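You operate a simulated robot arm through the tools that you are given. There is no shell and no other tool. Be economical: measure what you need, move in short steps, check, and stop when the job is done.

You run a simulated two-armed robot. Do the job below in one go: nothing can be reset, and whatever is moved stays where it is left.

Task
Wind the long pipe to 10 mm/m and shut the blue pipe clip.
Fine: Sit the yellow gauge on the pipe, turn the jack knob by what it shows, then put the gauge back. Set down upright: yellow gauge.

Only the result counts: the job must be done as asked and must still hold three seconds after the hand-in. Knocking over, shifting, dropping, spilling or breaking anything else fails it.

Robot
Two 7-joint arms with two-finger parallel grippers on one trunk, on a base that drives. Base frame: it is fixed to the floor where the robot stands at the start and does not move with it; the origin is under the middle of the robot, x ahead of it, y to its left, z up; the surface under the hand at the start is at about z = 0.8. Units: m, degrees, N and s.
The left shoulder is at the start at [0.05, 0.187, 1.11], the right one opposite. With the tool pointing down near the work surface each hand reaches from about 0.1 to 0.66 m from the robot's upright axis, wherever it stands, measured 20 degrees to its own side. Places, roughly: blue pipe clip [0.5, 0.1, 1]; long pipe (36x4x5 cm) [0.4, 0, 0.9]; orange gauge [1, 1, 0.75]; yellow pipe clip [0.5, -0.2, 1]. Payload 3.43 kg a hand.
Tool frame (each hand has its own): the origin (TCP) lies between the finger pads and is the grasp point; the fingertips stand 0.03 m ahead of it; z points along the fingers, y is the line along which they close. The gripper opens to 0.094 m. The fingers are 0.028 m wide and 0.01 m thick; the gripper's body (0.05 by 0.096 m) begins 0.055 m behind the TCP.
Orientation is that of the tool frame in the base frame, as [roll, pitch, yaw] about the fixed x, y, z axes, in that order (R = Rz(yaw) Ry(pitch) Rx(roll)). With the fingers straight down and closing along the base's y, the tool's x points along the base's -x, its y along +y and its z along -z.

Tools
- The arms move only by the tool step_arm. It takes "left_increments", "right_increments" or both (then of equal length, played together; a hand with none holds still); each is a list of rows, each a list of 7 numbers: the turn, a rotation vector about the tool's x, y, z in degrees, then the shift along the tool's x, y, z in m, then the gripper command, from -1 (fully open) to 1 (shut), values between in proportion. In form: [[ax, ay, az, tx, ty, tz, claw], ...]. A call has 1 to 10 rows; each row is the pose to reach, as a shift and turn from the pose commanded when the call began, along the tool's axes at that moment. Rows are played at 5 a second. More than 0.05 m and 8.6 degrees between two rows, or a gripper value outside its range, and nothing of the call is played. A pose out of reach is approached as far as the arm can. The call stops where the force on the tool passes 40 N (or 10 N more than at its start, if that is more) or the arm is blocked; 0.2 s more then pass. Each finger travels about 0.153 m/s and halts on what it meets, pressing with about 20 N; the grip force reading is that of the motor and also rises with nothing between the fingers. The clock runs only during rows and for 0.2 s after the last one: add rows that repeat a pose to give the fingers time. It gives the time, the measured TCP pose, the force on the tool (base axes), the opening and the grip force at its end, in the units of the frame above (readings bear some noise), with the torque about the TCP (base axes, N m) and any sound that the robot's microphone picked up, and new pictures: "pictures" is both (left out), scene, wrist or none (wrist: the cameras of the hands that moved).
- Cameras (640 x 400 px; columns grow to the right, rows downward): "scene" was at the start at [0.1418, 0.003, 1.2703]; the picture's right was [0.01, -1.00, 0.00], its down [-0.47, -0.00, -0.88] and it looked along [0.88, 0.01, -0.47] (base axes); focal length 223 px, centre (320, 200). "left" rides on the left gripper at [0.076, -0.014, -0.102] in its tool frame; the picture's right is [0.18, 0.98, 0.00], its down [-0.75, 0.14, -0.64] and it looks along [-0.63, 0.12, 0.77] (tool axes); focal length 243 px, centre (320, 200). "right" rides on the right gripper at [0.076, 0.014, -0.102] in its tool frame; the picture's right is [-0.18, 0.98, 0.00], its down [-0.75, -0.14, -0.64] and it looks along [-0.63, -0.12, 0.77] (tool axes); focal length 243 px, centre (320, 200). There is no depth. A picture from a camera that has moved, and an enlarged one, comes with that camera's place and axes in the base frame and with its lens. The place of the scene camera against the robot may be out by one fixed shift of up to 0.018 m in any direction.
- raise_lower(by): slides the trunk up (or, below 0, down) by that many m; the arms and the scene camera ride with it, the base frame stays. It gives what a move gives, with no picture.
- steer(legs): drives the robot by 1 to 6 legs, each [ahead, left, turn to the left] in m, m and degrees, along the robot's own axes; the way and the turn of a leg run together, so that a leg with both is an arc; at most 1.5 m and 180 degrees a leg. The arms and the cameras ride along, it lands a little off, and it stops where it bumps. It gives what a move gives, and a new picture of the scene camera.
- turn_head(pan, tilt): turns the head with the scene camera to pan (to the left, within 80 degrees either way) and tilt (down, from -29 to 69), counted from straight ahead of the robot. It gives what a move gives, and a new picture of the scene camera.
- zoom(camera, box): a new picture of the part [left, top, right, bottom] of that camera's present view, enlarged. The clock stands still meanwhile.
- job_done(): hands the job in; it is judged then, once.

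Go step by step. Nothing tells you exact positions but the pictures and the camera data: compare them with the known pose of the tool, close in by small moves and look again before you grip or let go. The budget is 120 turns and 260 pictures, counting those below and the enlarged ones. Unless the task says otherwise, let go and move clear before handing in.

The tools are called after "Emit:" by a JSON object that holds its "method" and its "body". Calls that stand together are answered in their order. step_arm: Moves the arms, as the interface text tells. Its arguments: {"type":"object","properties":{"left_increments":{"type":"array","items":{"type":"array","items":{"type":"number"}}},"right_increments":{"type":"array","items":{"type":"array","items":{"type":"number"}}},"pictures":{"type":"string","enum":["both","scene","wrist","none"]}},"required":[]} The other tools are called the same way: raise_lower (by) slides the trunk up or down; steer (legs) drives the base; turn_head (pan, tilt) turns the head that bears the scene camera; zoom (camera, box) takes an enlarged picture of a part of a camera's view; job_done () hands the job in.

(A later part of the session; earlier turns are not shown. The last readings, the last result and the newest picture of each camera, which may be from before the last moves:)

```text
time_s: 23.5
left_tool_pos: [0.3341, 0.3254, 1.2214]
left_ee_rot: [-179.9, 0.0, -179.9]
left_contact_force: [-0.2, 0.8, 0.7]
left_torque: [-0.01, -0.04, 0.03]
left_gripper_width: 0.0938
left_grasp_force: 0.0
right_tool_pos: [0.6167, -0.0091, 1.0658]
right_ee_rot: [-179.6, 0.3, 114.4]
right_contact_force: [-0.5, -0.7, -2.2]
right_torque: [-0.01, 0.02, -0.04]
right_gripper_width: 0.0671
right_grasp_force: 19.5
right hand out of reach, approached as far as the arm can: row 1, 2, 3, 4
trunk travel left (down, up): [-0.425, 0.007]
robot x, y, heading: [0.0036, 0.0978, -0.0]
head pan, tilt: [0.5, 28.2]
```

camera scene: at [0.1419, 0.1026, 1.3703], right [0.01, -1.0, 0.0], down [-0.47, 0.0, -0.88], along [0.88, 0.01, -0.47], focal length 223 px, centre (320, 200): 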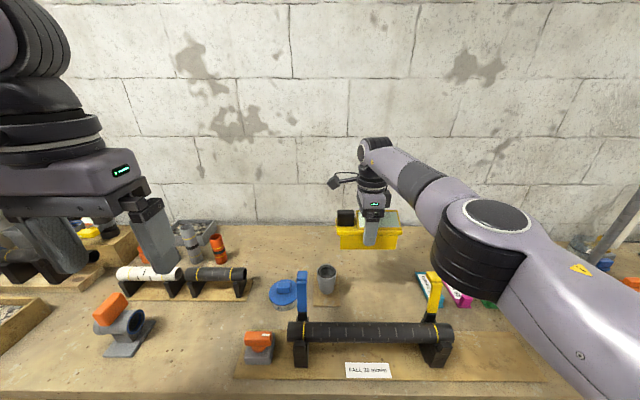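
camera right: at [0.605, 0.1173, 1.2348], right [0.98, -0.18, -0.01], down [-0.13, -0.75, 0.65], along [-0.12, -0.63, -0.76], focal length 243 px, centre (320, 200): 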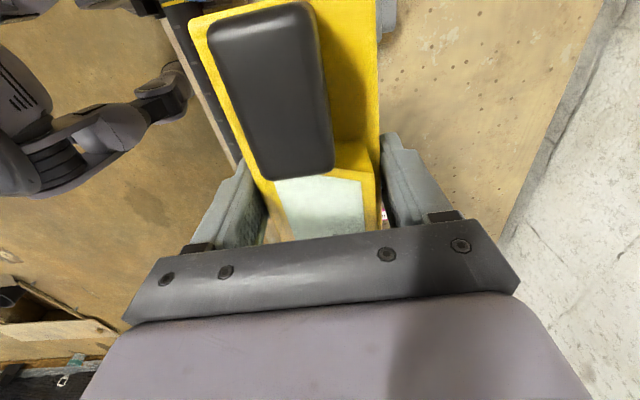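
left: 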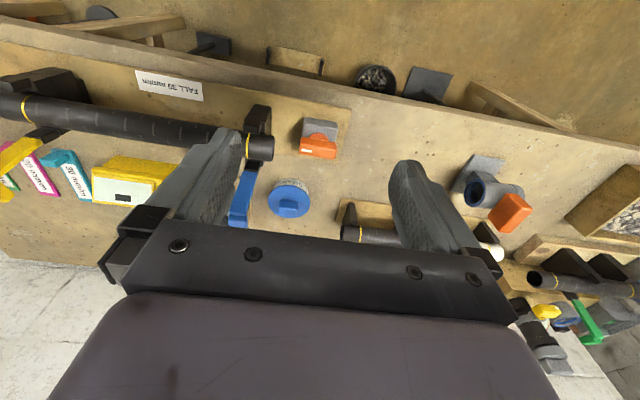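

The arm has gone straight (singular), so it cannot retract radially. I'll try to bend the elbow by a tangential move downward with little retract, and bring the yaw back to 90.

Emit:
{"method": "step_arm", "body": {"right_increments": [[0, 0, 8, 0, 0, 0.01, 1], [0, 0, 16, 0, 0, 0.02, 1], [0, 0, 24, 0, 0, 0.03, 1], [0, 0, 24, 0, -0.01, 0.045, 1], [0, 0, 24, 0, -0.02, 0.06, 1], [0, 0, 24, 0.0, -0.03, 0.06, 1]], "pictures": "scene"}}

```text
time_s: 24.9
left_tool_pos: [0.3334, 0.3269, 1.2221]
left_ee_rot: [-179.8, 0.0, -179.9]
left_contact_force: [-0.5, -0.4, -0.5]
left_torque: [-0.02, -0.02, 0.03]
left_gripper_width: 0.0941
left_grasp_force: 0.0
right_tool_pos: [0.6176, -0.0143, 1.0119]
right_ee_rot: [-179.8, 0.3, 90.1]
right_contact_force: [0.2, -0.7, -2.6]
right_torque: [0.0, 0.05, 0.0]
right_gripper_width: 0.0672
right_grasp_force: 20.3
right hand out of reach, approached as far as the arm can: row 4, 5, 6
trunk travel left (down, up): [-0.425, 0.007]
robot x, y, heading: [0.0026, 0.1025, 0.0]
head pan, tilt: [0.5, 28.2]
camera scene: at [0.1419, 0.1028, 1.3703], right [0.01, -1.0, 0.0], down [-0.47, 0.0, -0.88], along [0.88, 0.01, -0.47], focal length 223 px, centre (320, 200)
```

scene: 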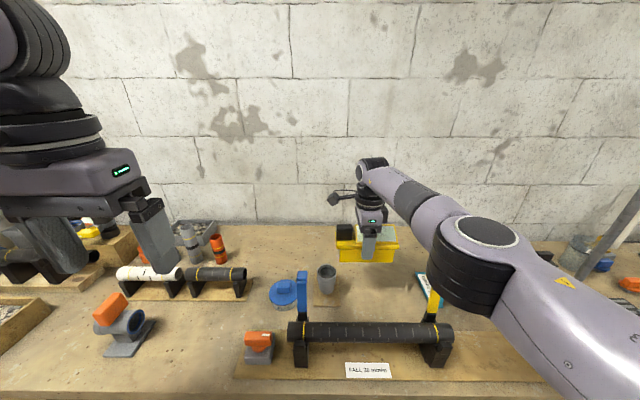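

Emit:
{"method": "step_arm", "body": {"right_increments": [[0, 0, 0, -0.02, -0.001, -0.005, 1], [0, 0, 0, -0.04, -0.003, -0.01, 1], [0, 0, 0, -0.06, -0.008, -0.015, 1], [0, 0, 0, -0.08, -0.018, -0.02, 1], [0, 0, 0, -0.1, -0.03, -0.02, 1], [0, 0, 0, -0.1, -0.05, -0.02, 1]], "pictures": "none"}}

```text
time_s: 26.3
left_tool_pos: [0.3347, 0.3268, 1.2224]
left_ee_rot: [-180.0, 0.0, -179.9]
left_contact_force: [-0.3, -0.2, 0.5]
left_torque: [-0.01, -0.04, 0.02]
left_gripper_width: 0.0938
left_grasp_force: 0.0
right_tool_pos: [0.6339, -0.1049, 1.0335]
right_ee_rot: [-179.8, 0.2, 90.3]
right_contact_force: [0.9, 0.3, -2.7]
right_torque: [-0.01, 0.0, 0.0]
right_gripper_width: 0.0672
right_grasp_force: 19.9
right hand out of reach, approached as far as the arm can: row 1, 2, 3, 4, 5, 6
trunk travel left (down, up): [-0.425, 0.007]
robot x, y, heading: [-0.0019, 0.0996, -0.0]
head pan, tilt: [0.5, 28.2]
```

Emit:
{"method": "step_arm", "body": {"right_increments": [[-8, 0, 0, 0.02, 0, -0.01, 1], [-16, 0, 0, 0.04, 0, -0.02, 1], [-24, 0, 0, 0.06, 0, -0.02, 1], [-30, 0, 0, 0.08, -0.02, -0.02, 1], [-30, 0, 0, 0.09, -0.05, -0.02, 1], [-30, 0, 0, 0.09, -0.08, -0.02, 1], [-30, 0, 0, 0.09, -0.08, -0.02, 1]], "pictures": "scene"}}

```text
time_s: 27.9
left_tool_pos: [0.3336, 0.3254, 1.2228]
left_ee_rot: [-179.9, 0.0, -179.9]
left_contact_force: [-0.3, -0.2, 0.4]
left_torque: [0.05, -0.04, 0.04]
left_gripper_width: 0.0941
left_grasp_force: 0.1
right_tool_pos: [0.6862, 0.0661, 1.0866]
right_ee_rot: [149.9, -0.3, 88.2]
right_contact_force: [0.0, -1.2, -2.0]
right_torque: [0.04, 0.0, 0.03]
right_gripper_width: 0.0673
right_grasp_force: 19.9
right hand out of reach, approached as far as the arm can: row 1, 2, 3, 4, 5, 6, 7
trunk travel left (down, up): [-0.425, 0.007]
robot x, y, heading: [0.0013, 0.0946, -0.1]
head pan, tilt: [0.5, 28.2]
camera scene: at [0.1417, 0.1024, 1.3703], right [0.01, -1.0, 0.0], down [-0.47, 0.0, -0.88], along [0.88, 0.01, -0.47], focal length 223 px, centre (320, 200)
```

scene: 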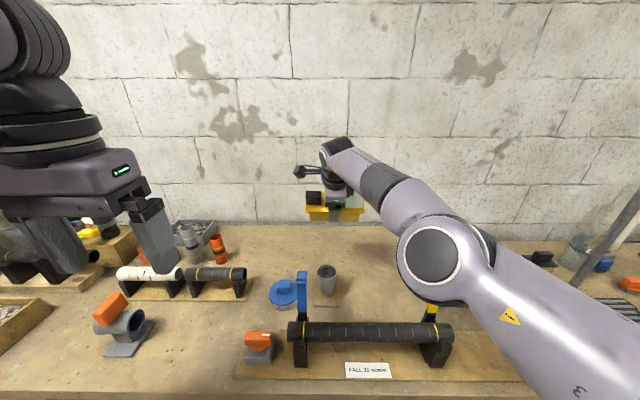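

The elbow seems pushed slightly past its straightest point, so retract requests go the wrong way. I'll straighten the tool, go out at full stretch, and then press downward to flip the elbow to its normal bend.

Emit:
{"method": "step_arm", "body": {"right_increments": [[8, 0, -0.5, -0.03, -0.01, 0, 1], [16, 0, -1, -0.06, -0.02, 0, 1], [24, 0, -1.5, -0.09, -0.03, 0, 1], [30, 0, -1.8, -0.126, -0.045, 0.005, 1], [30, 0, -1.8, -0.126, -0.045, 0.005, 1]], "pictures": "none"}}

Emit:
{"method": "step_arm", "body": {"right_increments": [[0, 0, 0, 0, 0.03, 0.03, 1], [0, 0, 0, 0, 0.03, 0.07, 1], [0, 0, 0, 0, 0.03, 0.11, 1], [0, 0, 0, 0, 0.02, 0.13, 1], [0, 0, 0, 0, 0.0, 0.14, 1], [0, 0, 0, 0, -0.02, 0.14, 1], [0, 0, 0, 0, -0.04, 0.14, 1]], "pictures": "scene"}}

```text
time_s: 29.1
left_tool_pos: [0.3341, 0.3258, 1.2231]
left_ee_rot: [-180.0, -0.1, -179.9]
left_contact_force: [0.6, -0.1, 0.2]
left_torque: [0.03, -0.01, -0.01]
left_gripper_width: 0.0943
left_grasp_force: 0.0
right_tool_pos: [0.6227, -0.0394, 1.0544]
right_ee_rot: [-179.7, 0.7, 92.0]
right_contact_force: [-0.2, -0.2, -2.4]
right_torque: [0.02, -0.04, 0.01]
right_gripper_width: 0.0672
right_grasp_force: 19.8
right hand out of reach, approached as far as the arm can: row 1, 2, 3, 4, 5
trunk travel left (down, up): [-0.425, 0.007]
robot x, y, heading: [0.0004, 0.1034, 0.2]
head pan, tilt: [0.5, 28.2]
```

```text
time_s: 30.7
left_tool_pos: [0.3343, 0.3261, 1.2216]
left_ee_rot: [-179.9, 0.0, -179.9]
left_contact_force: [-0.3, -0.1, 0.7]
left_torque: [0.01, 0.0, -0.01]
left_gripper_width: 0.0939
left_grasp_force: 0.0
right_tool_pos: [0.5842, -0.042, 0.9153]
right_ee_rot: [-179.8, 0.7, 92.0]
right_contact_force: [0.0, 0.3, -2.1]
right_torque: [0.01, 0.0, -0.01]
right_gripper_width: 0.0672
right_grasp_force: 19.8
right hand out of reach, approached as far as the arm can: row 1, 2, 3, 4, 5
trunk travel left (down, up): [-0.425, 0.007]
robot x, y, heading: [-0.0009, 0.1013, -0.0]
head pan, tilt: [0.5, 28.2]
camera scene: at [0.1419, 0.1024, 1.3703], right [0.01, -1.0, 0.0], down [-0.47, 0.0, -0.88], along [0.88, 0.01, -0.47], focal length 223 px, centre (320, 200)
```

scene: 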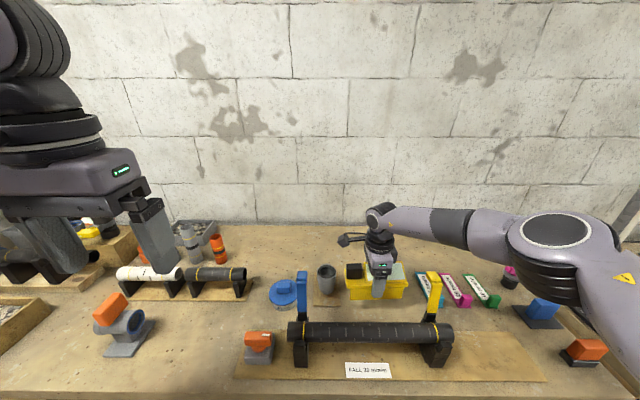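

Escaped: the elbow is bent outward normally now. I'll lift and come back over the pipe while staying inside the reach.

Emit:
{"method": "step_arm", "body": {"right_increments": [[0, 0, 0, 0, -0.01, -0.03, 1], [0, 0, 1, 0, -0.02, -0.065, 1], [0, 0, 2, 0, -0.03, -0.1, 1], [0, 0, 2, 0.01, -0.04, -0.13, 1], [0, 0, 2, 0.035, -0.06, -0.13, 1], [0, 0, 2, 0.04, -0.1, -0.13, 1], [0, 0, 2, 0.04, -0.132, -0.13, 1], [0, 0, 2, 0.04, -0.132, -0.13, 1]]}}

Emit:
{"method": "zoom", "body": {"camera": "scene", "box": [270, 230, 470, 370]}}

```text
time_s: 32.5
left_tool_pos: [0.3334, 0.3259, 1.2235]
left_ee_rot: [-179.9, 0.0, -179.9]
left_contact_force: [-1.4, -0.5, 0.3]
left_torque: [0.0, 0.0, -0.01]
left_gripper_width: 0.0941
left_grasp_force: 0.0
right_tool_pos: [0.4513, -0.0048, 1.0456]
right_ee_rot: [-180.0, 0.8, 89.8]
right_contact_force: [-0.6, 0.3, -3.0]
right_torque: [0.0, -0.01, 0.0]
right_gripper_width: 0.0672
right_grasp_force: 20.0
trunk travel left (down, up): [-0.425, 0.007]
robot x, y, heading: [-0.0037, 0.0964, 0.0]
head pan, tilt: [0.5, 28.2]
camera scene: at [0.1421, 0.1026, 1.3702], right [0.01, -1.0, 0.0], down [-0.47, 0.0, -0.88], along [0.88, 0.01, -0.47], focal length 223 px, centre (320, 200)
camera right: at [0.4645, 0.0728, 1.1467], right [0.98, -0.19, 0.0], down [-0.14, -0.74, 0.65], along [-0.12, -0.64, -0.76], focal length 243 px, centre (320, 200)
```

scene: 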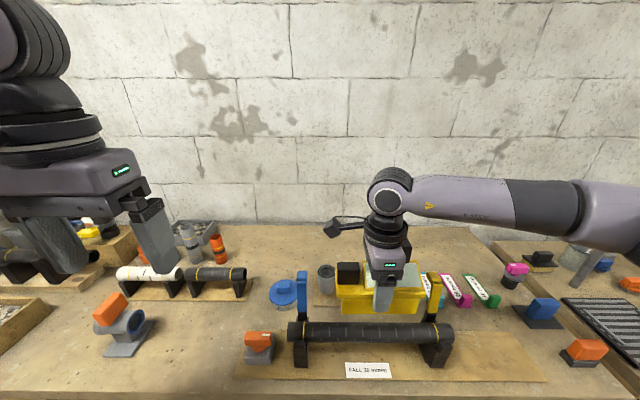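
right: 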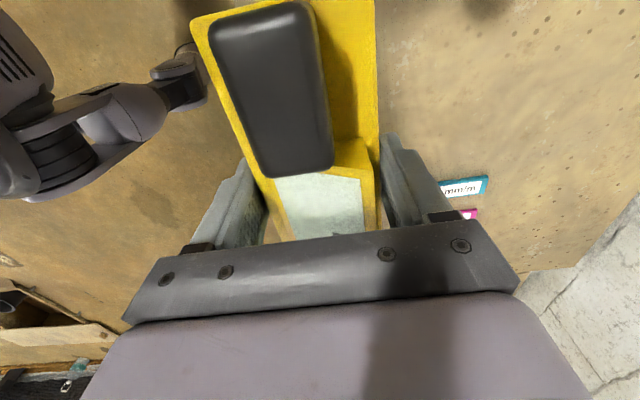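

```text
2.86 times, centred on (370, 300) of scene
camera zoom: at [0.1421, 0.1026, 1.3702], right [0.01, -1.0, 0.0], down [-0.47, 0.0, -0.88], along [0.88, 0.01, -0.47], focal length 636 px, centre (177, -86)
```

zoom: 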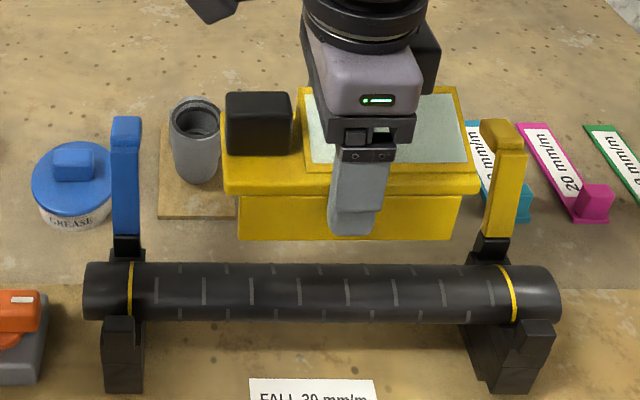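

Emit:
{"method": "zoom", "body": {"camera": "left", "box": [0, 0, 320, 200]}}

```text
2.00 times, centred on (160, 100) of left
camera zoom: at [0.259, 0.3125, 1.3244], right [-0.19, 0.98, 0.0], down [0.75, 0.14, 0.64], along [0.63, 0.12, -0.77], focal length 485 px, centre (640, 400)
```

zoom: 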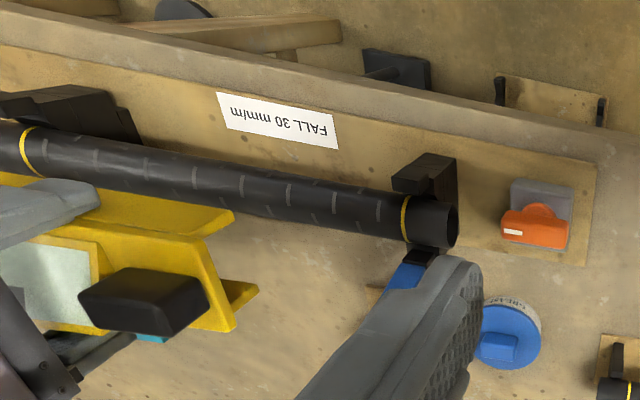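

The gauge's underside looks like a saddle. The pipe axis is at x≈0.449, so it is aligned within a few mm. I'll descend in part and view.

Emit:
{"method": "step_arm", "body": {"right_increments": [[0, 0, 0, 0.004, -0.001, 0.03, 1], [0, 0, 0, 0.004, -0.002, 0.05, 1], [0, 0, 0, 0.004, -0.002, 0.065, 1], [0, 0, 0, 0.004, -0.002, 0.065, 1]], "pictures": "scene"}}

Emit:
{"method": "zoom", "body": {"camera": "scene", "box": [270, 250, 470, 370]}}

Emit:
{"method": "zoom", "body": {"camera": "left", "box": [0, 0, 240, 200]}}

```text
time_s: 33.5
left_tool_pos: [0.3345, 0.326, 1.2229]
left_ee_rot: [-179.9, 0.1, -179.9]
left_contact_force: [0.1, 0.9, 0.4]
left_torque: [0.0, 0.06, 0.0]
left_gripper_width: 0.0939
left_grasp_force: 0.1
right_tool_pos: [0.4484, -0.0018, 0.9796]
right_ee_rot: [-179.8, 0.8, 90.0]
right_contact_force: [0.1, 0.0, -1.7]
right_torque: [-0.02, 0.02, 0.0]
right_gripper_width: 0.0673
right_grasp_force: 19.8
trunk travel left (down, up): [-0.425, 0.007]
robot x, y, heading: [-0.0008, 0.1024, -0.2]
head pan, tilt: [0.5, 28.2]
camera scene: at [0.1419, 0.1026, 1.3703], right [0.01, -1.0, 0.0], down [-0.47, 0.0, -0.88], along [0.88, 0.01, -0.47], focal length 223 px, centre (320, 200)
```

scene: 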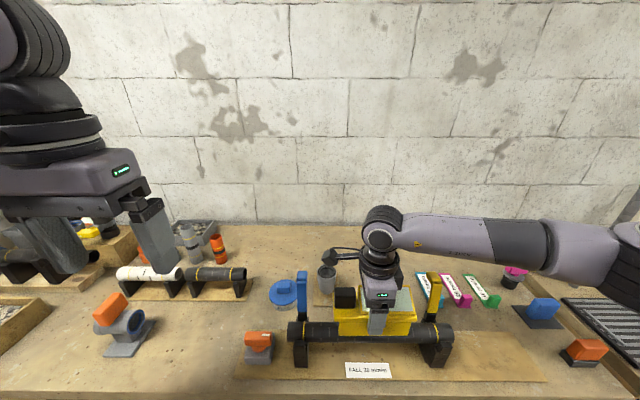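

```text
3.20 times, centred on (370, 310) of scene
camera zoom: at [0.1419, 0.1026, 1.3703], right [0.01, -1.0, 0.0], down [-0.47, 0.0, -0.88], along [0.88, 0.01, -0.47], focal length 713 px, centre (160, -152)
```

zoom: 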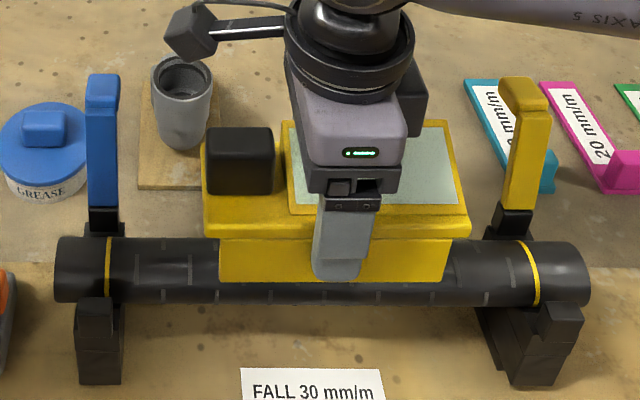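

```text
2.00 times, centred on (120, 100) of left
camera zoom: at [0.2587, 0.3125, 1.3245], right [-0.19, 0.98, 0.0], down [0.75, 0.14, 0.64], along [0.63, 0.12, -0.77], focal length 485 px, centre (720, 400)
```

zoom: 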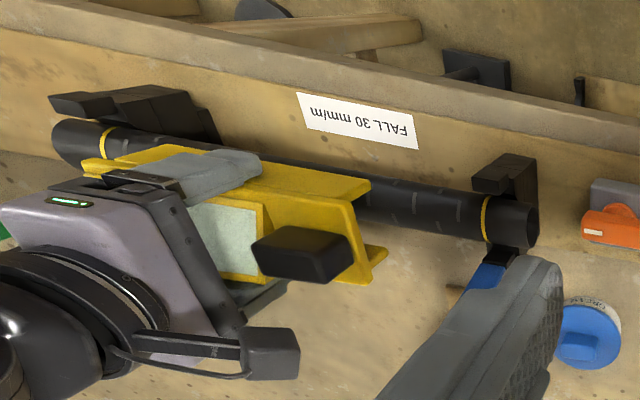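

Emit:
{"method": "step_arm", "body": {"right_increments": [[0, 0, 0, 0, 0, 0.005, 1], [0, 0, 0, 0, 0, 0.01, 1], [0, 0, 0, 0, 0, 0.015, 1], [0, 0, 0, 0, 0, 0.015, 1]], "pictures": "none"}}

Emit:
{"method": "zoom", "body": {"camera": "left", "box": [0, 0, 240, 200]}}

Emit:
{"method": "zoom", "body": {"camera": "scene", "box": [270, 250, 470, 370]}}

```text
time_s: 34.5
left_tool_pos: [0.3346, 0.3264, 1.2226]
left_ee_rot: [-179.9, 0.0, -179.9]
left_contact_force: [-0.3, 0.4, 0.2]
left_torque: [0.01, -0.01, 0.03]
left_gripper_width: 0.0942
left_grasp_force: 0.0
right_tool_pos: [0.4497, -0.0023, 0.9634]
right_ee_rot: [-179.9, 0.8, 90.0]
right_contact_force: [-0.3, 0.5, -2.0]
right_torque: [0.03, -0.01, 0.02]
right_gripper_width: 0.0672
right_grasp_force: 20.5
trunk travel left (down, up): [-0.425, 0.007]
robot x, y, heading: [0.0031, 0.0925, -0.1]
head pan, tilt: [0.5, 28.2]
```

```text
2.00 times, centred on (120, 100) of left
camera zoom: at [0.2588, 0.3125, 1.3245], right [-0.19, 0.98, 0.0], down [0.75, 0.14, 0.64], along [0.63, 0.12, -0.77], focal length 485 px, centre (720, 400)
```

zoom: 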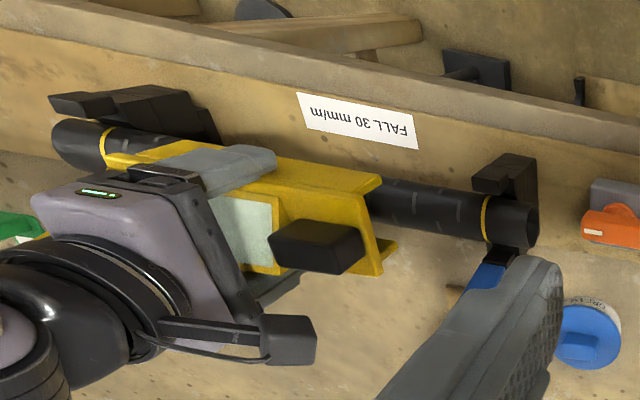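

```text
3.20 times, centred on (370, 310) of scene
camera zoom: at [0.142, 0.1026, 1.3703], right [0.01, -1.0, 0.0], down [-0.47, 0.0, -0.88], along [0.88, 0.01, -0.47], focal length 713 px, centre (160, -152)
```

zoom: 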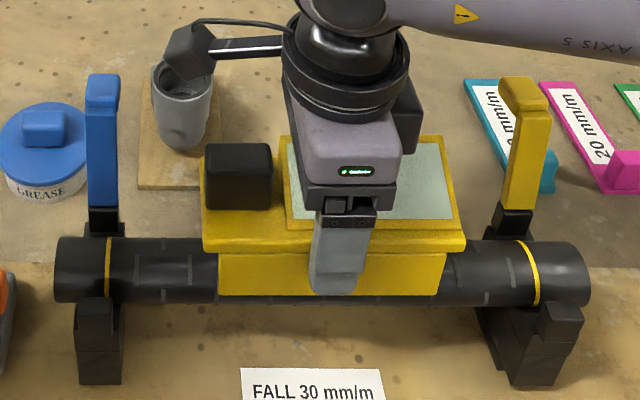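

Emit:
{"method": "step_arm", "body": {"right_increments": [[0, 0, 0, 0, 0, 0.004, 1], [0, 0, 0, 0, 0, 0.008, 1], [0, 0, 0, 0, 0, 0.012, 1], [0, 0, 0, 0, 0, 0.016, 1], [0, 0, 0, 0, 0, 0.016, 1]], "pictures": "none"}}

Emit:
{"method": "zoom", "body": {"camera": "left", "box": [0, 0, 240, 200]}}

```text
time_s: 35.7
left_tool_pos: [0.3327, 0.3269, 1.2219]
left_ee_rot: [-180.0, 0.0, -179.8]
left_contact_force: [1.3, 0.4, 0.7]
left_torque: [0.0, 0.03, 0.01]
left_gripper_width: 0.0938
left_grasp_force: 0.1
right_tool_pos: [0.4494, -0.0013, 0.9496]
right_ee_rot: [-179.8, 0.9, 90.0]
right_contact_force: [-0.2, -0.5, -1.1]
right_torque: [0.02, 0.02, 0.0]
right_gripper_width: 0.0672
right_grasp_force: 19.9
trunk travel left (down, up): [-0.425, 0.007]
robot x, y, heading: [0.0001, 0.0992, 0.1]
head pan, tilt: [0.5, 28.2]
```

```text
2.00 times, centred on (120, 100) of left
camera zoom: at [0.2588, 0.3125, 1.3245], right [-0.19, 0.98, 0.0], down [0.75, 0.14, 0.64], along [0.63, 0.12, -0.77], focal length 485 px, centre (720, 400)
```

zoom: 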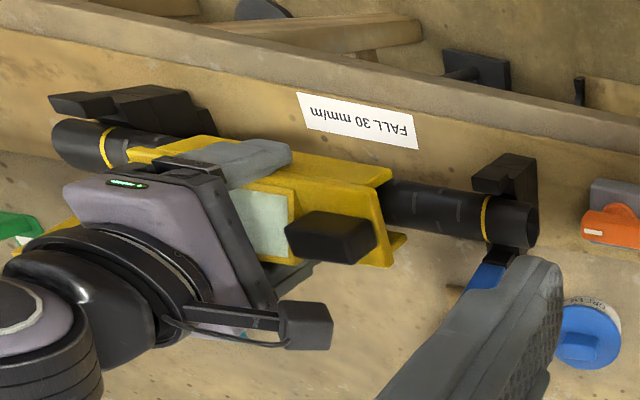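

Emit:
{"method": "step_arm", "body": {"right_increments": [[0, 0, 0, 0, 0, 0.002, 1], [0, 0, 0, 0, 0, 0.004, 1], [0, 0, 0, 0, 0, 0.006, 1], [0, 0, 0, 0, 0, 0.006, 1]], "pictures": "none"}}

```text
time_s: 36.7
left_tool_pos: [0.3345, 0.3263, 1.2217]
left_ee_rot: [-180.0, 0.1, -179.8]
left_contact_force: [-0.1, -0.6, 0.2]
left_torque: [0.03, -0.03, 0.01]
left_gripper_width: 0.094
left_grasp_force: 0.0
right_tool_pos: [0.4491, -0.0017, 0.9426]
right_ee_rot: [-179.8, 0.8, 90.0]
right_contact_force: [-0.2, -0.1, -2.7]
right_torque: [0.01, 0.02, 0.01]
right_gripper_width: 0.0673
right_grasp_force: 19.9
trunk travel left (down, up): [-0.425, 0.007]
robot x, y, heading: [-0.0027, 0.0992, -0.0]
head pan, tilt: [0.5, 28.2]
```

Emit:
{"method": "step_arm", "body": {"right_increments": [[0, 0, 0, 0, 0, 0.002, 1], [0, 0, 0, 0, 0, 0.004, 1], [0, 0, 0, 0, 0, 0.006, 1], [0, 0, 0, 0, 0, 0.008, 1]], "pictures": "none"}}

Emit:
{"method": "zoom", "body": {"camera": "left", "box": [0, 0, 240, 200]}}

Emit:
{"method": "zoom", "body": {"camera": "scene", "box": [270, 250, 470, 370]}}

```text
time_s: 37.7
left_tool_pos: [0.3349, 0.3259, 1.223]
left_ee_rot: [-179.9, 0.1, -179.9]
left_contact_force: [-0.5, 0.5, 0.4]
left_torque: [0.02, 0.0, 0.0]
left_gripper_width: 0.0939
left_grasp_force: 0.1
right_tool_pos: [0.4494, -0.0017, 0.9344]
right_ee_rot: [-179.8, 0.7, 89.9]
right_contact_force: [-0.9, -0.1, -2.2]
right_torque: [0.02, 0.0, -0.01]
right_gripper_width: 0.0674
right_grasp_force: 19.7
trunk travel left (down, up): [-0.425, 0.007]
robot x, y, heading: [0.0012, 0.0972, 0.2]
head pan, tilt: [0.5, 28.2]
```

```text
2.00 times, centred on (120, 100) of left
camera zoom: at [0.2588, 0.3125, 1.3245], right [-0.19, 0.98, 0.0], down [0.75, 0.14, 0.64], along [0.63, 0.12, -0.77], focal length 485 px, centre (720, 400)
```

zoom: 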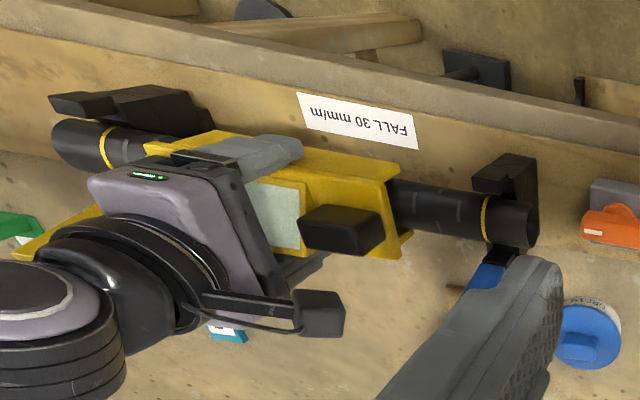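

```text
3.20 times, centred on (370, 310) of scene
camera zoom: at [0.142, 0.1026, 1.3703], right [0.01, -1.0, 0.0], down [-0.47, 0.0, -0.88], along [0.88, 0.01, -0.47], focal length 713 px, centre (160, -152)
```

zoom: 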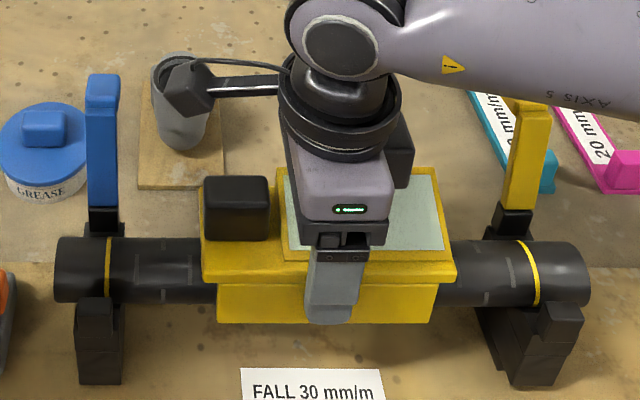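

Emit:
{"method": "step_arm", "body": {"right_increments": [[0, 0, 0, 0, 0, 0.002, 1], [0, 0, 0, 0, 0, 0.004, 1], [0, 0, 0, 0, 0, 0.006, 1], [0, 0, 0, 0, 0, 0.008, 1]], "pictures": "none"}}

Emit:
{"method": "zoom", "body": {"camera": "left", "box": [60, 40, 220, 140]}}

```text
time_s: 38.7
left_tool_pos: [0.3353, 0.3266, 1.2228]
left_ee_rot: [-179.9, -0.1, 180.0]
left_contact_force: [0.1, -1.0, -0.3]
left_torque: [0.02, 0.04, -0.02]
left_gripper_width: 0.0941
left_grasp_force: 0.1
right_tool_pos: [0.4491, -0.002, 0.926]
right_ee_rot: [-179.7, 0.8, 90.0]
right_contact_force: [-0.2, -1.0, -2.3]
right_torque: [-0.05, 0.03, 0.01]
right_gripper_width: 0.0673
right_grasp_force: 20.0
trunk travel left (down, up): [-0.425, 0.007]
robot x, y, heading: [0.0001, 0.0975, 0.1]
head pan, tilt: [0.5, 28.2]
```

```text
4.00 times, centred on (140, 90) of left
camera zoom: at [0.2588, 0.3125, 1.3245], right [-0.19, 0.98, 0.0], down [0.75, 0.14, 0.64], along [0.63, 0.12, -0.77], focal length 970 px, centre (1040, 640)
```

zoom: 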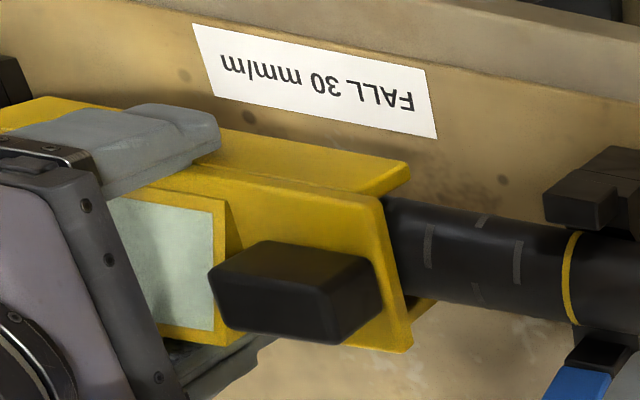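

Emit:
{"method": "step_arm", "body": {"right_increments": [[0, 0, 0, 0, 0, 0.002, 1], [0, 0, 0, 0, 0, 0.004, 1], [0, 0, 0, 0, 0, 0.006, 1], [0, 0, 0, 0, 0, 0.008, 1]], "pictures": "none"}}

Emit:
{"method": "zoom", "body": {"camera": "left", "box": [60, 40, 220, 140]}}

```text
time_s: 39.7
left_tool_pos: [0.3338, 0.325, 1.2225]
left_ee_rot: [-179.9, 0.0, -179.9]
left_contact_force: [0.4, 0.2, 0.7]
left_torque: [0.01, 0.05, -0.02]
left_gripper_width: 0.0942
left_grasp_force: 0.1
right_tool_pos: [0.4467, -0.0023, 0.9185]
right_ee_rot: [-179.8, 0.8, 90.0]
right_contact_force: [0.1, 0.5, -2.0]
right_torque: [-0.04, 0.0, -0.03]
right_gripper_width: 0.0675
right_grasp_force: 19.8
trunk travel left (down, up): [-0.425, 0.007]
robot x, y, heading: [0.0018, 0.0994, -0.2]
head pan, tilt: [0.5, 28.2]
```

```text
4.00 times, centred on (140, 90) of left
camera zoom: at [0.2588, 0.3125, 1.3245], right [-0.19, 0.98, 0.0], down [0.75, 0.14, 0.64], along [0.63, 0.12, -0.77], focal length 970 px, centre (1040, 640)
```

zoom: 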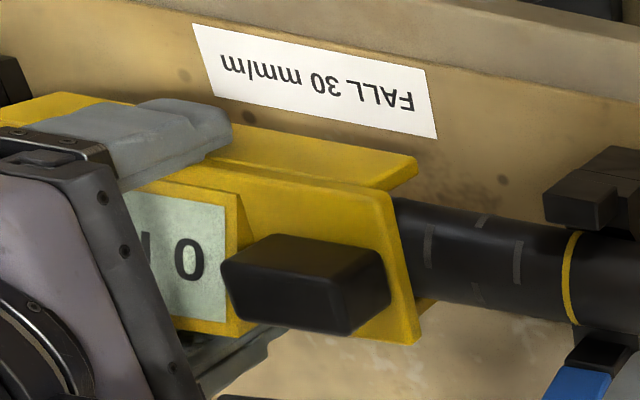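

The gauge's display has come alive, so it's nearly on. A few mm more until I feel contact.

Emit:
{"method": "step_arm", "body": {"right_increments": [[0, 0, 0, 0, 0, 0.001, 1], [0, 0, 0, 0, 0, 0.002, 1], [0, 0, 0, 0, 0, 0.003, 1], [0, 0, 0, 0, 0, 0.004, 1]], "pictures": "none"}}

Emit:
{"method": "zoom", "body": {"camera": "scene", "box": [320, 270, 430, 340]}}

```text
time_s: 40.7
left_tool_pos: [0.3352, 0.327, 1.2231]
left_ee_rot: [-179.9, -0.1, -179.9]
left_contact_force: [-0.4, -0.1, -0.2]
left_torque: [-0.02, -0.04, -0.04]
left_gripper_width: 0.094
left_grasp_force: 0.2
right_tool_pos: [0.4479, -0.0021, 0.9156]
right_ee_rot: [180.0, 0.7, 89.9]
right_contact_force: [-0.1, 0.0, 4.8]
right_torque: [0.62, 0.02, -0.02]
right_gripper_width: 0.0674
right_grasp_force: 20.8
trunk travel left (down, up): [-0.425, 0.007]
robot x, y, heading: [-0.0003, 0.0985, 0.1]
head pan, tilt: [0.5, 28.2]
```

```text
5.71 times, centred on (375, 305) of scene
camera zoom: at [0.1414, 0.1024, 1.3704], right [0.01, -1.0, 0.0], down [-0.47, 0.0, -0.88], along [0.88, 0.01, -0.47], focal length 1273 px, centre (6, -400)
```

zoom: 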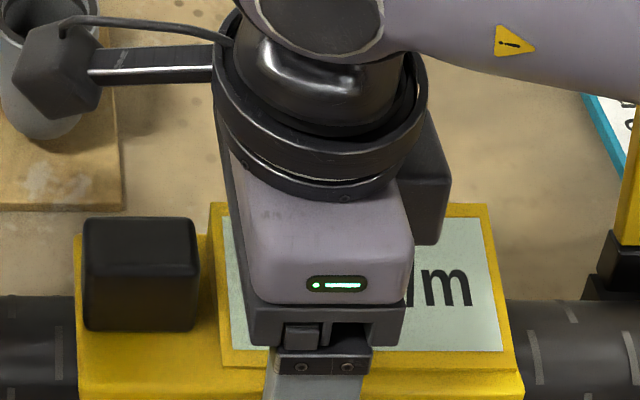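

Contact is made. I'll release gently and back up to read the display.

Emit:
{"method": "step_arm", "body": {"right_increments": [[0, 0, 0, 0, 0, 0, 0.3], [0, 0, 0, 0, 0, 0, -0.4], [0, 0, 0, 0, 0, 0, -1], [0, 0, 0, 0, 0, 0, -1], [0, 0, 0, 0, 0, -0.03, -1], [0, 0, 0, 0, 0, -0.07, -1], [0, 0, 0, 0, 0, -0.11, -1], [0, 0, 0, 0, 0, -0.13, -1]]}}

Emit:
{"method": "zoom", "body": {"camera": "scene", "box": [310, 270, 430, 345]}}

Emit:
{"method": "zoom", "body": {"camera": "left", "box": [0, 0, 240, 150]}}

```text
time_s: 42.5
left_tool_pos: [0.3338, 0.3263, 1.2227]
left_ee_rot: [-179.8, 0.0, -179.9]
left_contact_force: [-0.2, -0.1, -0.3]
left_torque: [-0.03, -0.01, -0.03]
left_gripper_width: 0.0942
left_grasp_force: 0.0
right_tool_pos: [0.4487, 0.0001, 1.0441]
right_ee_rot: [-179.8, 0.9, 90.0]
right_contact_force: [0.1, 0.9, -0.1]
right_torque: [-0.02, 0.0, 0.04]
right_gripper_width: 0.094
right_grasp_force: 0.1
trunk travel left (down, up): [-0.425, 0.007]
robot x, y, heading: [0.0, 0.1018, -0.0]
head pan, tilt: [0.5, 28.2]
camera scene: at [0.1417, 0.1027, 1.3703], right [0.01, -1.0, 0.0], down [-0.47, 0.0, -0.88], along [0.88, 0.01, -0.47], focal length 223 px, centre (320, 200)
camera right: at [0.4627, 0.0777, 1.1461], right [0.98, -0.18, 0.0], down [-0.14, -0.74, 0.65], along [-0.12, -0.64, -0.76], focal length 243 px, centre (320, 200)
```

scene: 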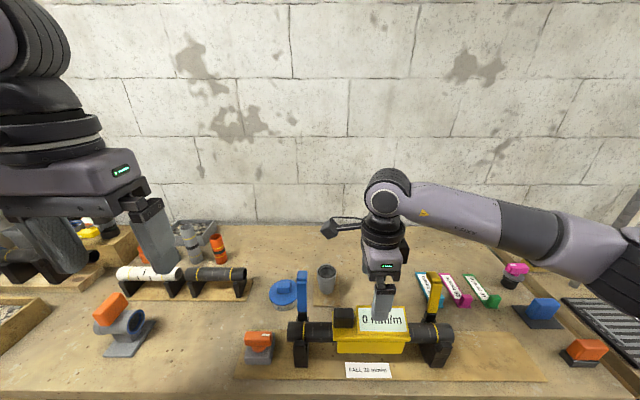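
right: 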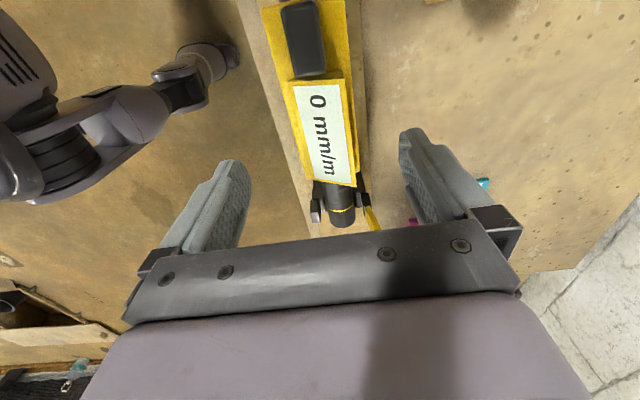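

```text
5.33 times, centred on (370, 308) of scene
camera zoom: at [0.1417, 0.1027, 1.3703], right [0.01, -1.0, 0.0], down [-0.47, 0.0, -0.88], along [0.88, 0.01, -0.47], focal length 1188 px, centre (53, -373)
```

zoom: 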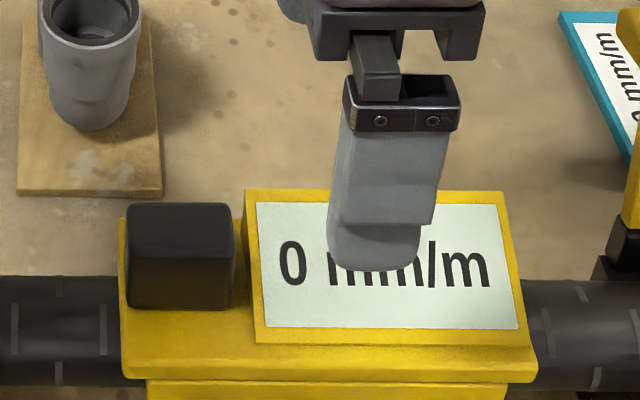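

```text
2.67 times, centred on (120, 75) of left
camera zoom: at [0.2586, 0.3126, 1.3245], right [-0.19, 0.98, 0.0], down [0.75, 0.14, 0.64], along [0.63, 0.12, -0.77], focal length 647 px, centre (853, 533)
```

zoom: 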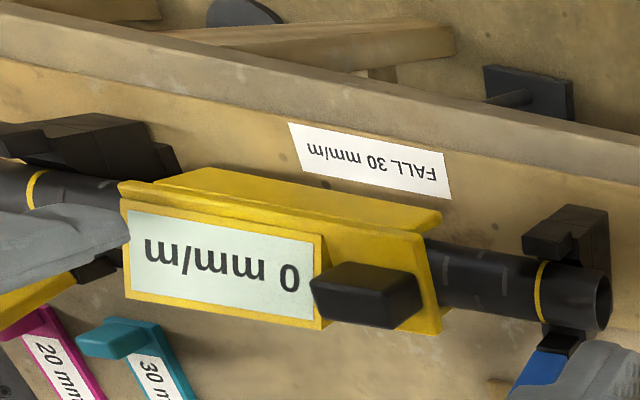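

The gauge reads 0 mm/m. The orange knob at about (0.453, 0.247, 0.85) must be turned; I'll look closely at it.

Emit:
{"method": "zoom", "body": {"camera": "scene", "box": [220, 310, 320, 375]}}

Emit:
{"method": "zoom", "body": {"camera": "left", "box": [190, 60, 310, 150]}}

```text
6.15 times, centred on (270, 342) of scene
camera zoom: at [0.1417, 0.1027, 1.3703], right [0.01, -1.0, 0.0], down [-0.47, 0.0, -0.88], along [0.88, 0.01, -0.47], focal length 1370 px, centre (628, -677)
```

zoom: 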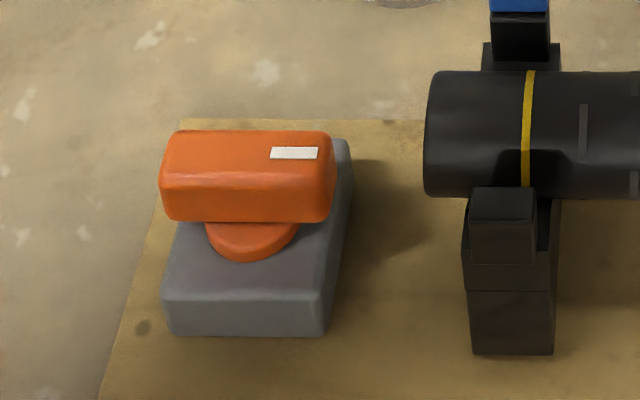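

```text
4.44 times, centred on (250, 105) of left
camera zoom: at [0.2586, 0.3126, 1.3245], right [-0.19, 0.98, 0.0], down [0.75, 0.14, 0.64], along [0.63, 0.12, -0.77], focal length 1078 px, centre (631, 622)
```

zoom: 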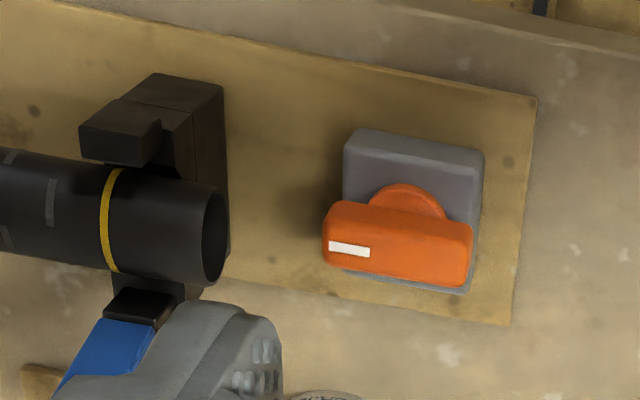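

The knob has a vertical axis with its bar lying along y and a white pointer toward −y. I'll turn the left hand so it closes along x, camera outward, while coming lower.

Emit:
{"method": "step_arm", "body": {"left_increments": [[0, 0, 8.5, 0, 0, 0.01, -1], [0, 0, 17, 0, 0, 0.02, -1], [0, 0, 25.5, -0.01, -0.01, 0.03, -1], [0, 0, 34, -0.02, -0.02, 0.04, -1], [0, 0, 42.5, -0.03, -0.02, 0.05, -1], [0, 0, 51, -0.04, -0.03, 0.06, -1], [0, 0, 59.5, -0.05, -0.03, 0.07, -1], [0, 0, 68, -0.06, -0.03, 0.08, -1], [0, 0, 76.5, -0.06, -0.03, 0.09, -1], [0, 0, 85, -0.06, -0.03, 0.1, -1]]}}

```text
time_s: 44.7
left_tool_pos: [0.3948, 0.2962, 1.122]
left_ee_rot: [180.0, 0.2, 95.0]
left_contact_force: [-0.2, -0.6, 0.3]
left_torque: [0.03, 0.0, 0.0]
left_gripper_width: 0.094
left_grasp_force: 0.1
right_tool_pos: [0.4498, -0.0005, 1.0444]
right_ee_rot: [-179.8, 0.8, 89.9]
right_contact_force: [0.0, 0.3, 0.1]
right_torque: [-0.01, 0.01, -0.02]
right_gripper_width: 0.0937
right_grasp_force: 0.0
trunk travel left (down, up): [-0.425, 0.007]
robot x, y, heading: [-0.0012, 0.0975, 0.1]
head pan, tilt: [0.5, 28.2]
camera scene: at [0.1419, 0.1026, 1.3703], right [0.01, -1.0, 0.0], down [-0.47, 0.0, -0.88], along [0.88, 0.01, -0.47], focal length 223 px, centre (320, 200)
camera left: at [0.3744, 0.3723, 1.2241], right [0.96, 0.27, 0.0], down [0.21, -0.74, 0.64], along [0.17, -0.62, -0.77], focal length 243 px, centre (320, 200)
```

scene: 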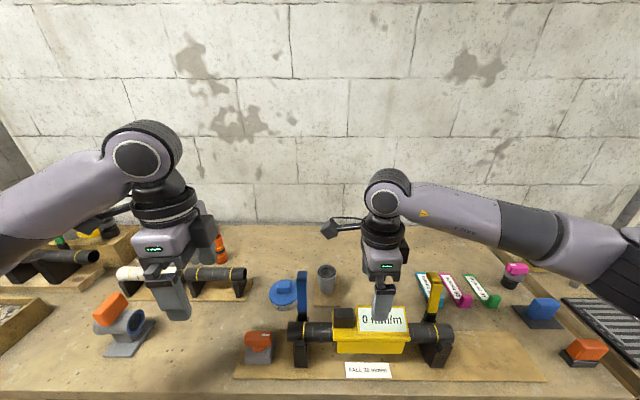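
left: 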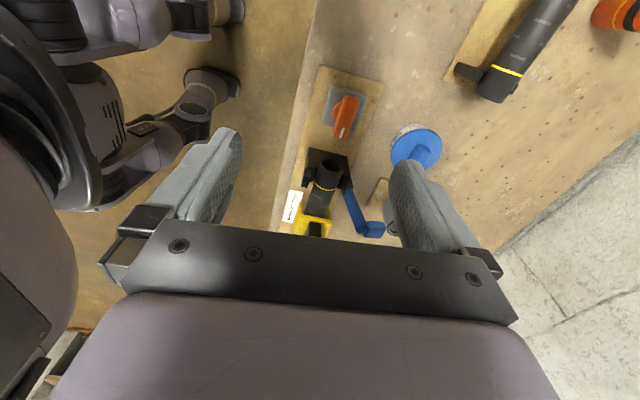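

The knob bar's top centre is at (0.447, 0.2465, 0.858). I'll move above it.

Emit:
{"method": "step_arm", "body": {"left_increments": [[0, 0, 2.5, -0.02, 0.015, 0.03, -1], [0, 0, 5, -0.04, 0.03, 0.06, -1], [0, 0, 5, -0.054, 0.0475, 0.1, -1], [0, 0, 5, -0.054, 0.0475, 0.14, -1], [0, 0, 5, -0.054, 0.0475, 0.18, -1], [0, 0, 5, -0.054, 0.0475, 0.18, -1]]}}

Emit:
{"method": "zoom", "body": {"camera": "left", "box": [220, 60, 420, 260]}}

```text
time_s: 46.1
left_tool_pos: [0.4465, 0.2462, 0.9425]
left_ee_rot: [179.9, 0.1, 90.2]
left_contact_force: [-0.4, 0.4, 0.3]
left_torque: [0.04, -0.03, 0.01]
left_gripper_width: 0.0941
left_grasp_force: 0.0
right_tool_pos: [0.4498, -0.0, 1.0439]
right_ee_rot: [-179.8, 0.8, 90.0]
right_contact_force: [-0.2, -0.4, 0.9]
right_torque: [-0.01, -0.03, 0.03]
right_gripper_width: 0.094
right_grasp_force: 0.0
trunk travel left (down, up): [-0.425, 0.007]
robot x, y, heading: [-0.0014, 0.1, 0.2]
head pan, tilt: [0.5, 28.2]
camera scene: at [0.1417, 0.1026, 1.3703], right [0.01, -1.0, 0.0], down [-0.47, 0.0, -0.88], along [0.88, 0.01, -0.47], focal length 223 px, centre (320, 200)
camera left: at [0.4331, 0.3237, 1.0441], right [0.98, 0.19, 0.0], down [0.14, -0.75, 0.64], along [0.12, -0.63, -0.77], focal length 243 px, centre (320, 200)
```

scene: 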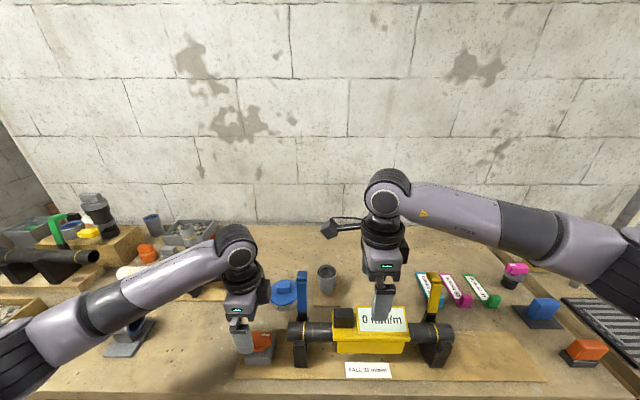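
left: 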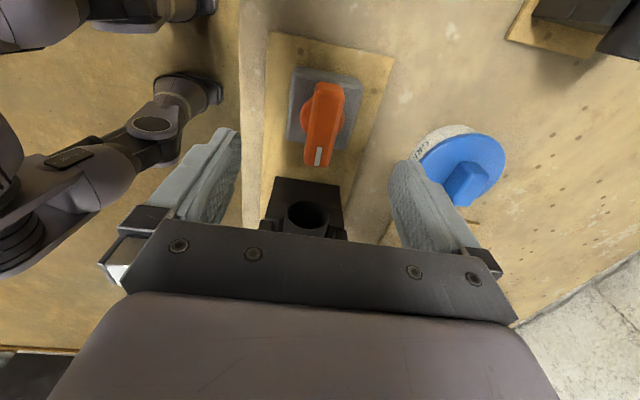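

```text
2.00 times, centred on (320, 160) of left
camera zoom: at [0.4331, 0.3237, 1.0441], right [0.98, 0.19, 0.0], down [0.14, -0.75, 0.64], along [0.12, -0.63, -0.77], focal length 485 px, centre (320, 280)
```

zoom: 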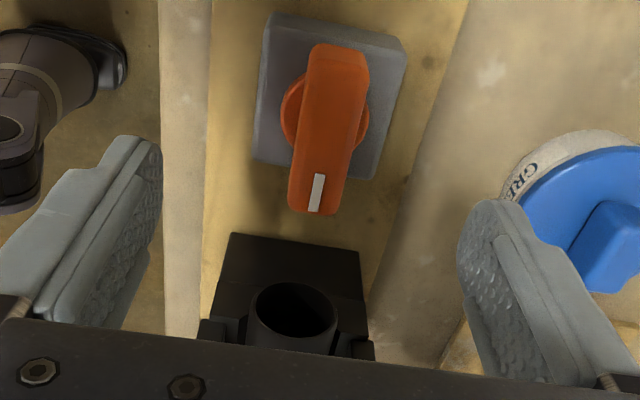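

The bar is aligned with y at x≈0.450. I'll descend and close on it.

Emit:
{"method": "step_arm", "body": {"left_increments": [[0, 0, 0, 0, 0.003, 0.03, -1], [0, 0, 0, 0, 0.003, 0.06, -1], [0, 0, 0, 0, 0.003, 0.075, -1], [0, 0, 0, 0, 0.003, 0.083, -1], [0, 0, 0, 0, 0.003, 0.083, -1]]}}

Emit:
{"method": "zoom", "body": {"camera": "scene", "box": [200, 290, 330, 375]}}

```text
time_s: 47.3
left_tool_pos: [0.4501, 0.2464, 0.8591]
left_ee_rot: [-179.9, 0.1, 90.1]
left_contact_force: [-0.3, -0.2, 0.1]
left_torque: [-0.04, 0.01, -0.02]
left_gripper_width: 0.0939
left_grasp_force: 0.1
right_tool_pos: [0.4487, -0.0007, 1.0438]
right_ee_rot: [-179.9, 0.8, 90.0]
right_contact_force: [0.2, 0.2, -0.7]
right_torque: [0.01, 0.01, -0.01]
right_gripper_width: 0.0937
right_grasp_force: 0.1
trunk travel left (down, up): [-0.425, 0.007]
robot x, y, heading: [0.0022, 0.104, 0.1]
head pan, tilt: [0.5, 28.2]
camera scene: at [0.1418, 0.1026, 1.3703], right [0.01, -1.0, 0.0], down [-0.47, 0.0, -0.88], along [0.88, 0.01, -0.47], focal length 223 px, centre (320, 200)
camera left: at [0.4359, 0.3238, 0.9613], right [0.98, 0.19, 0.0], down [0.14, -0.75, 0.64], along [0.12, -0.63, -0.77], focal length 243 px, centre (320, 200)
```

scene: 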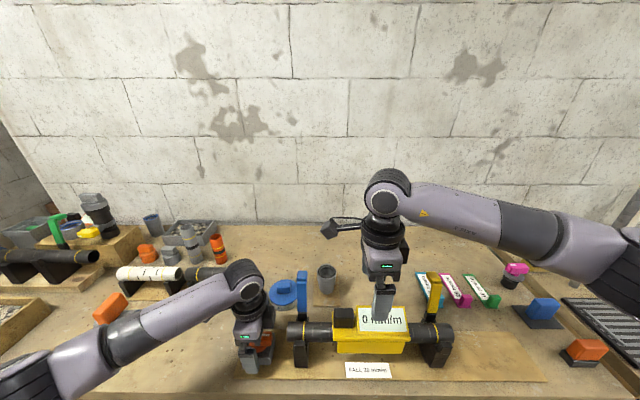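
left: 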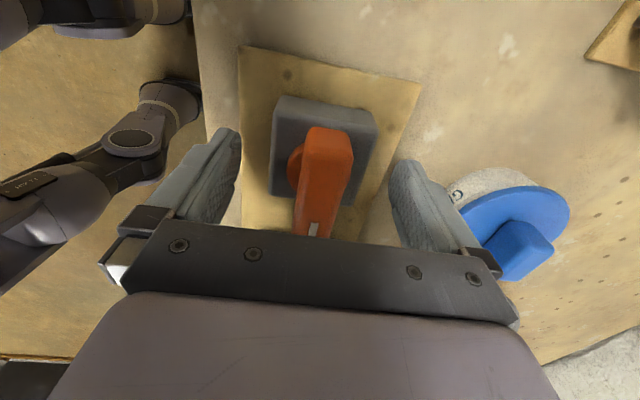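

```text
4.71 times, centred on (265, 332) of scene
camera zoom: at [0.1418, 0.1026, 1.3703], right [0.01, -1.0, 0.0], down [-0.47, 0.0, -0.88], along [0.88, 0.01, -0.47], focal length 1048 px, centre (579, -424)
```

zoom: 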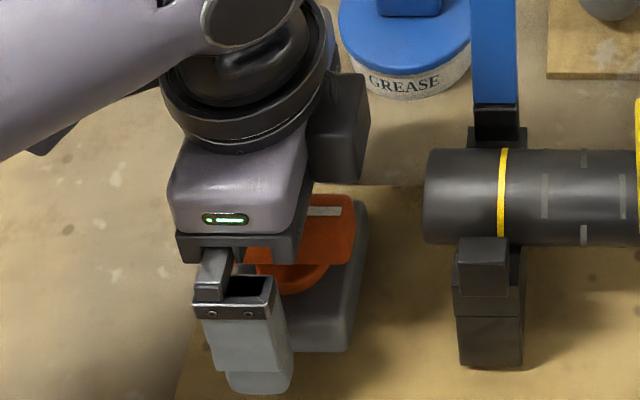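

Emit:
{"method": "step_arm", "body": {"left_increments": [[0, 0, 0, 0, 0, 0, -0.4], [0, 0, 0, 0, 0, 0, 0.1], [0, 0, 0, 0, 0, 0, 0.6], [0, 0, 0, 0, 0, 0, 1], [0, 0, 0, 0, 0, 0, 1]]}}

Emit:
{"method": "zoom", "body": {"camera": "scene", "box": [230, 285, 430, 375]}}

```text
time_s: 48.5
left_tool_pos: [0.4499, 0.2473, 0.859]
left_ee_rot: [180.0, 0.0, 90.1]
left_contact_force: [-2.2, 0.0, -0.4]
left_torque: [-0.05, 0.21, -0.07]
left_gripper_width: 0.0598
left_grasp_force: 44.8
right_tool_pos: [0.4492, -0.0005, 1.0442]
right_ee_rot: [-179.9, 0.8, 90.1]
right_contact_force: [-0.1, -0.3, -0.8]
right_torque: [0.02, 0.0, 0.02]
right_gripper_width: 0.0941
right_grasp_force: 0.1
trunk travel left (down, up): [-0.425, 0.007]
robot x, y, heading: [0.0036, 0.1, 0.2]
head pan, tilt: [0.5, 28.2]
camera scene: at [0.1417, 0.1026, 1.3703], right [0.01, -1.0, 0.0], down [-0.47, 0.0, -0.88], along [0.88, 0.01, -0.47], focal length 223 px, centre (320, 200)
camera left: at [0.4357, 0.3238, 0.9614], right [0.98, 0.19, 0.0], down [0.14, -0.75, 0.64], along [0.12, -0.63, -0.77], focal length 243 px, centre (320, 200)
```

scene: 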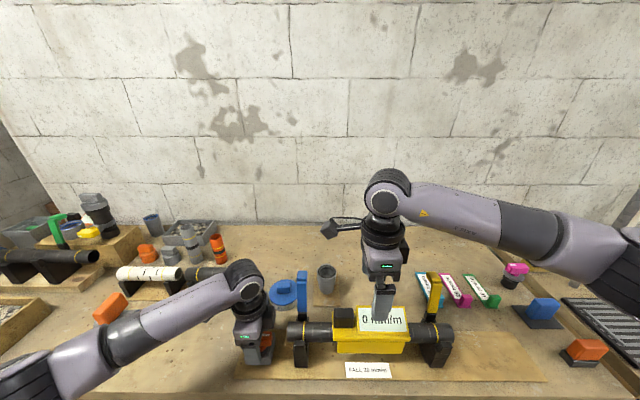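
left: 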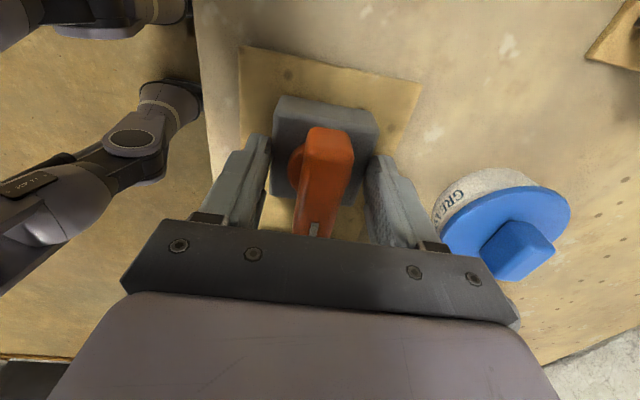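

```text
3.20 times, centred on (330, 330) of scene
camera zoom: at [0.1417, 0.1026, 1.3703], right [0.01, -1.0, 0.0], down [-0.47, 0.0, -0.88], along [0.88, 0.01, -0.47], focal length 713 px, centre (288, -216)
```

zoom: 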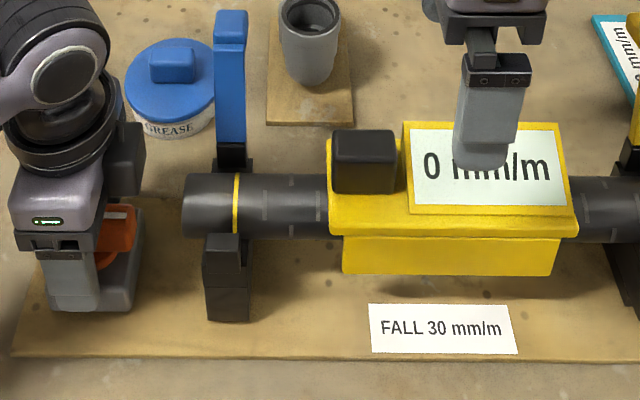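

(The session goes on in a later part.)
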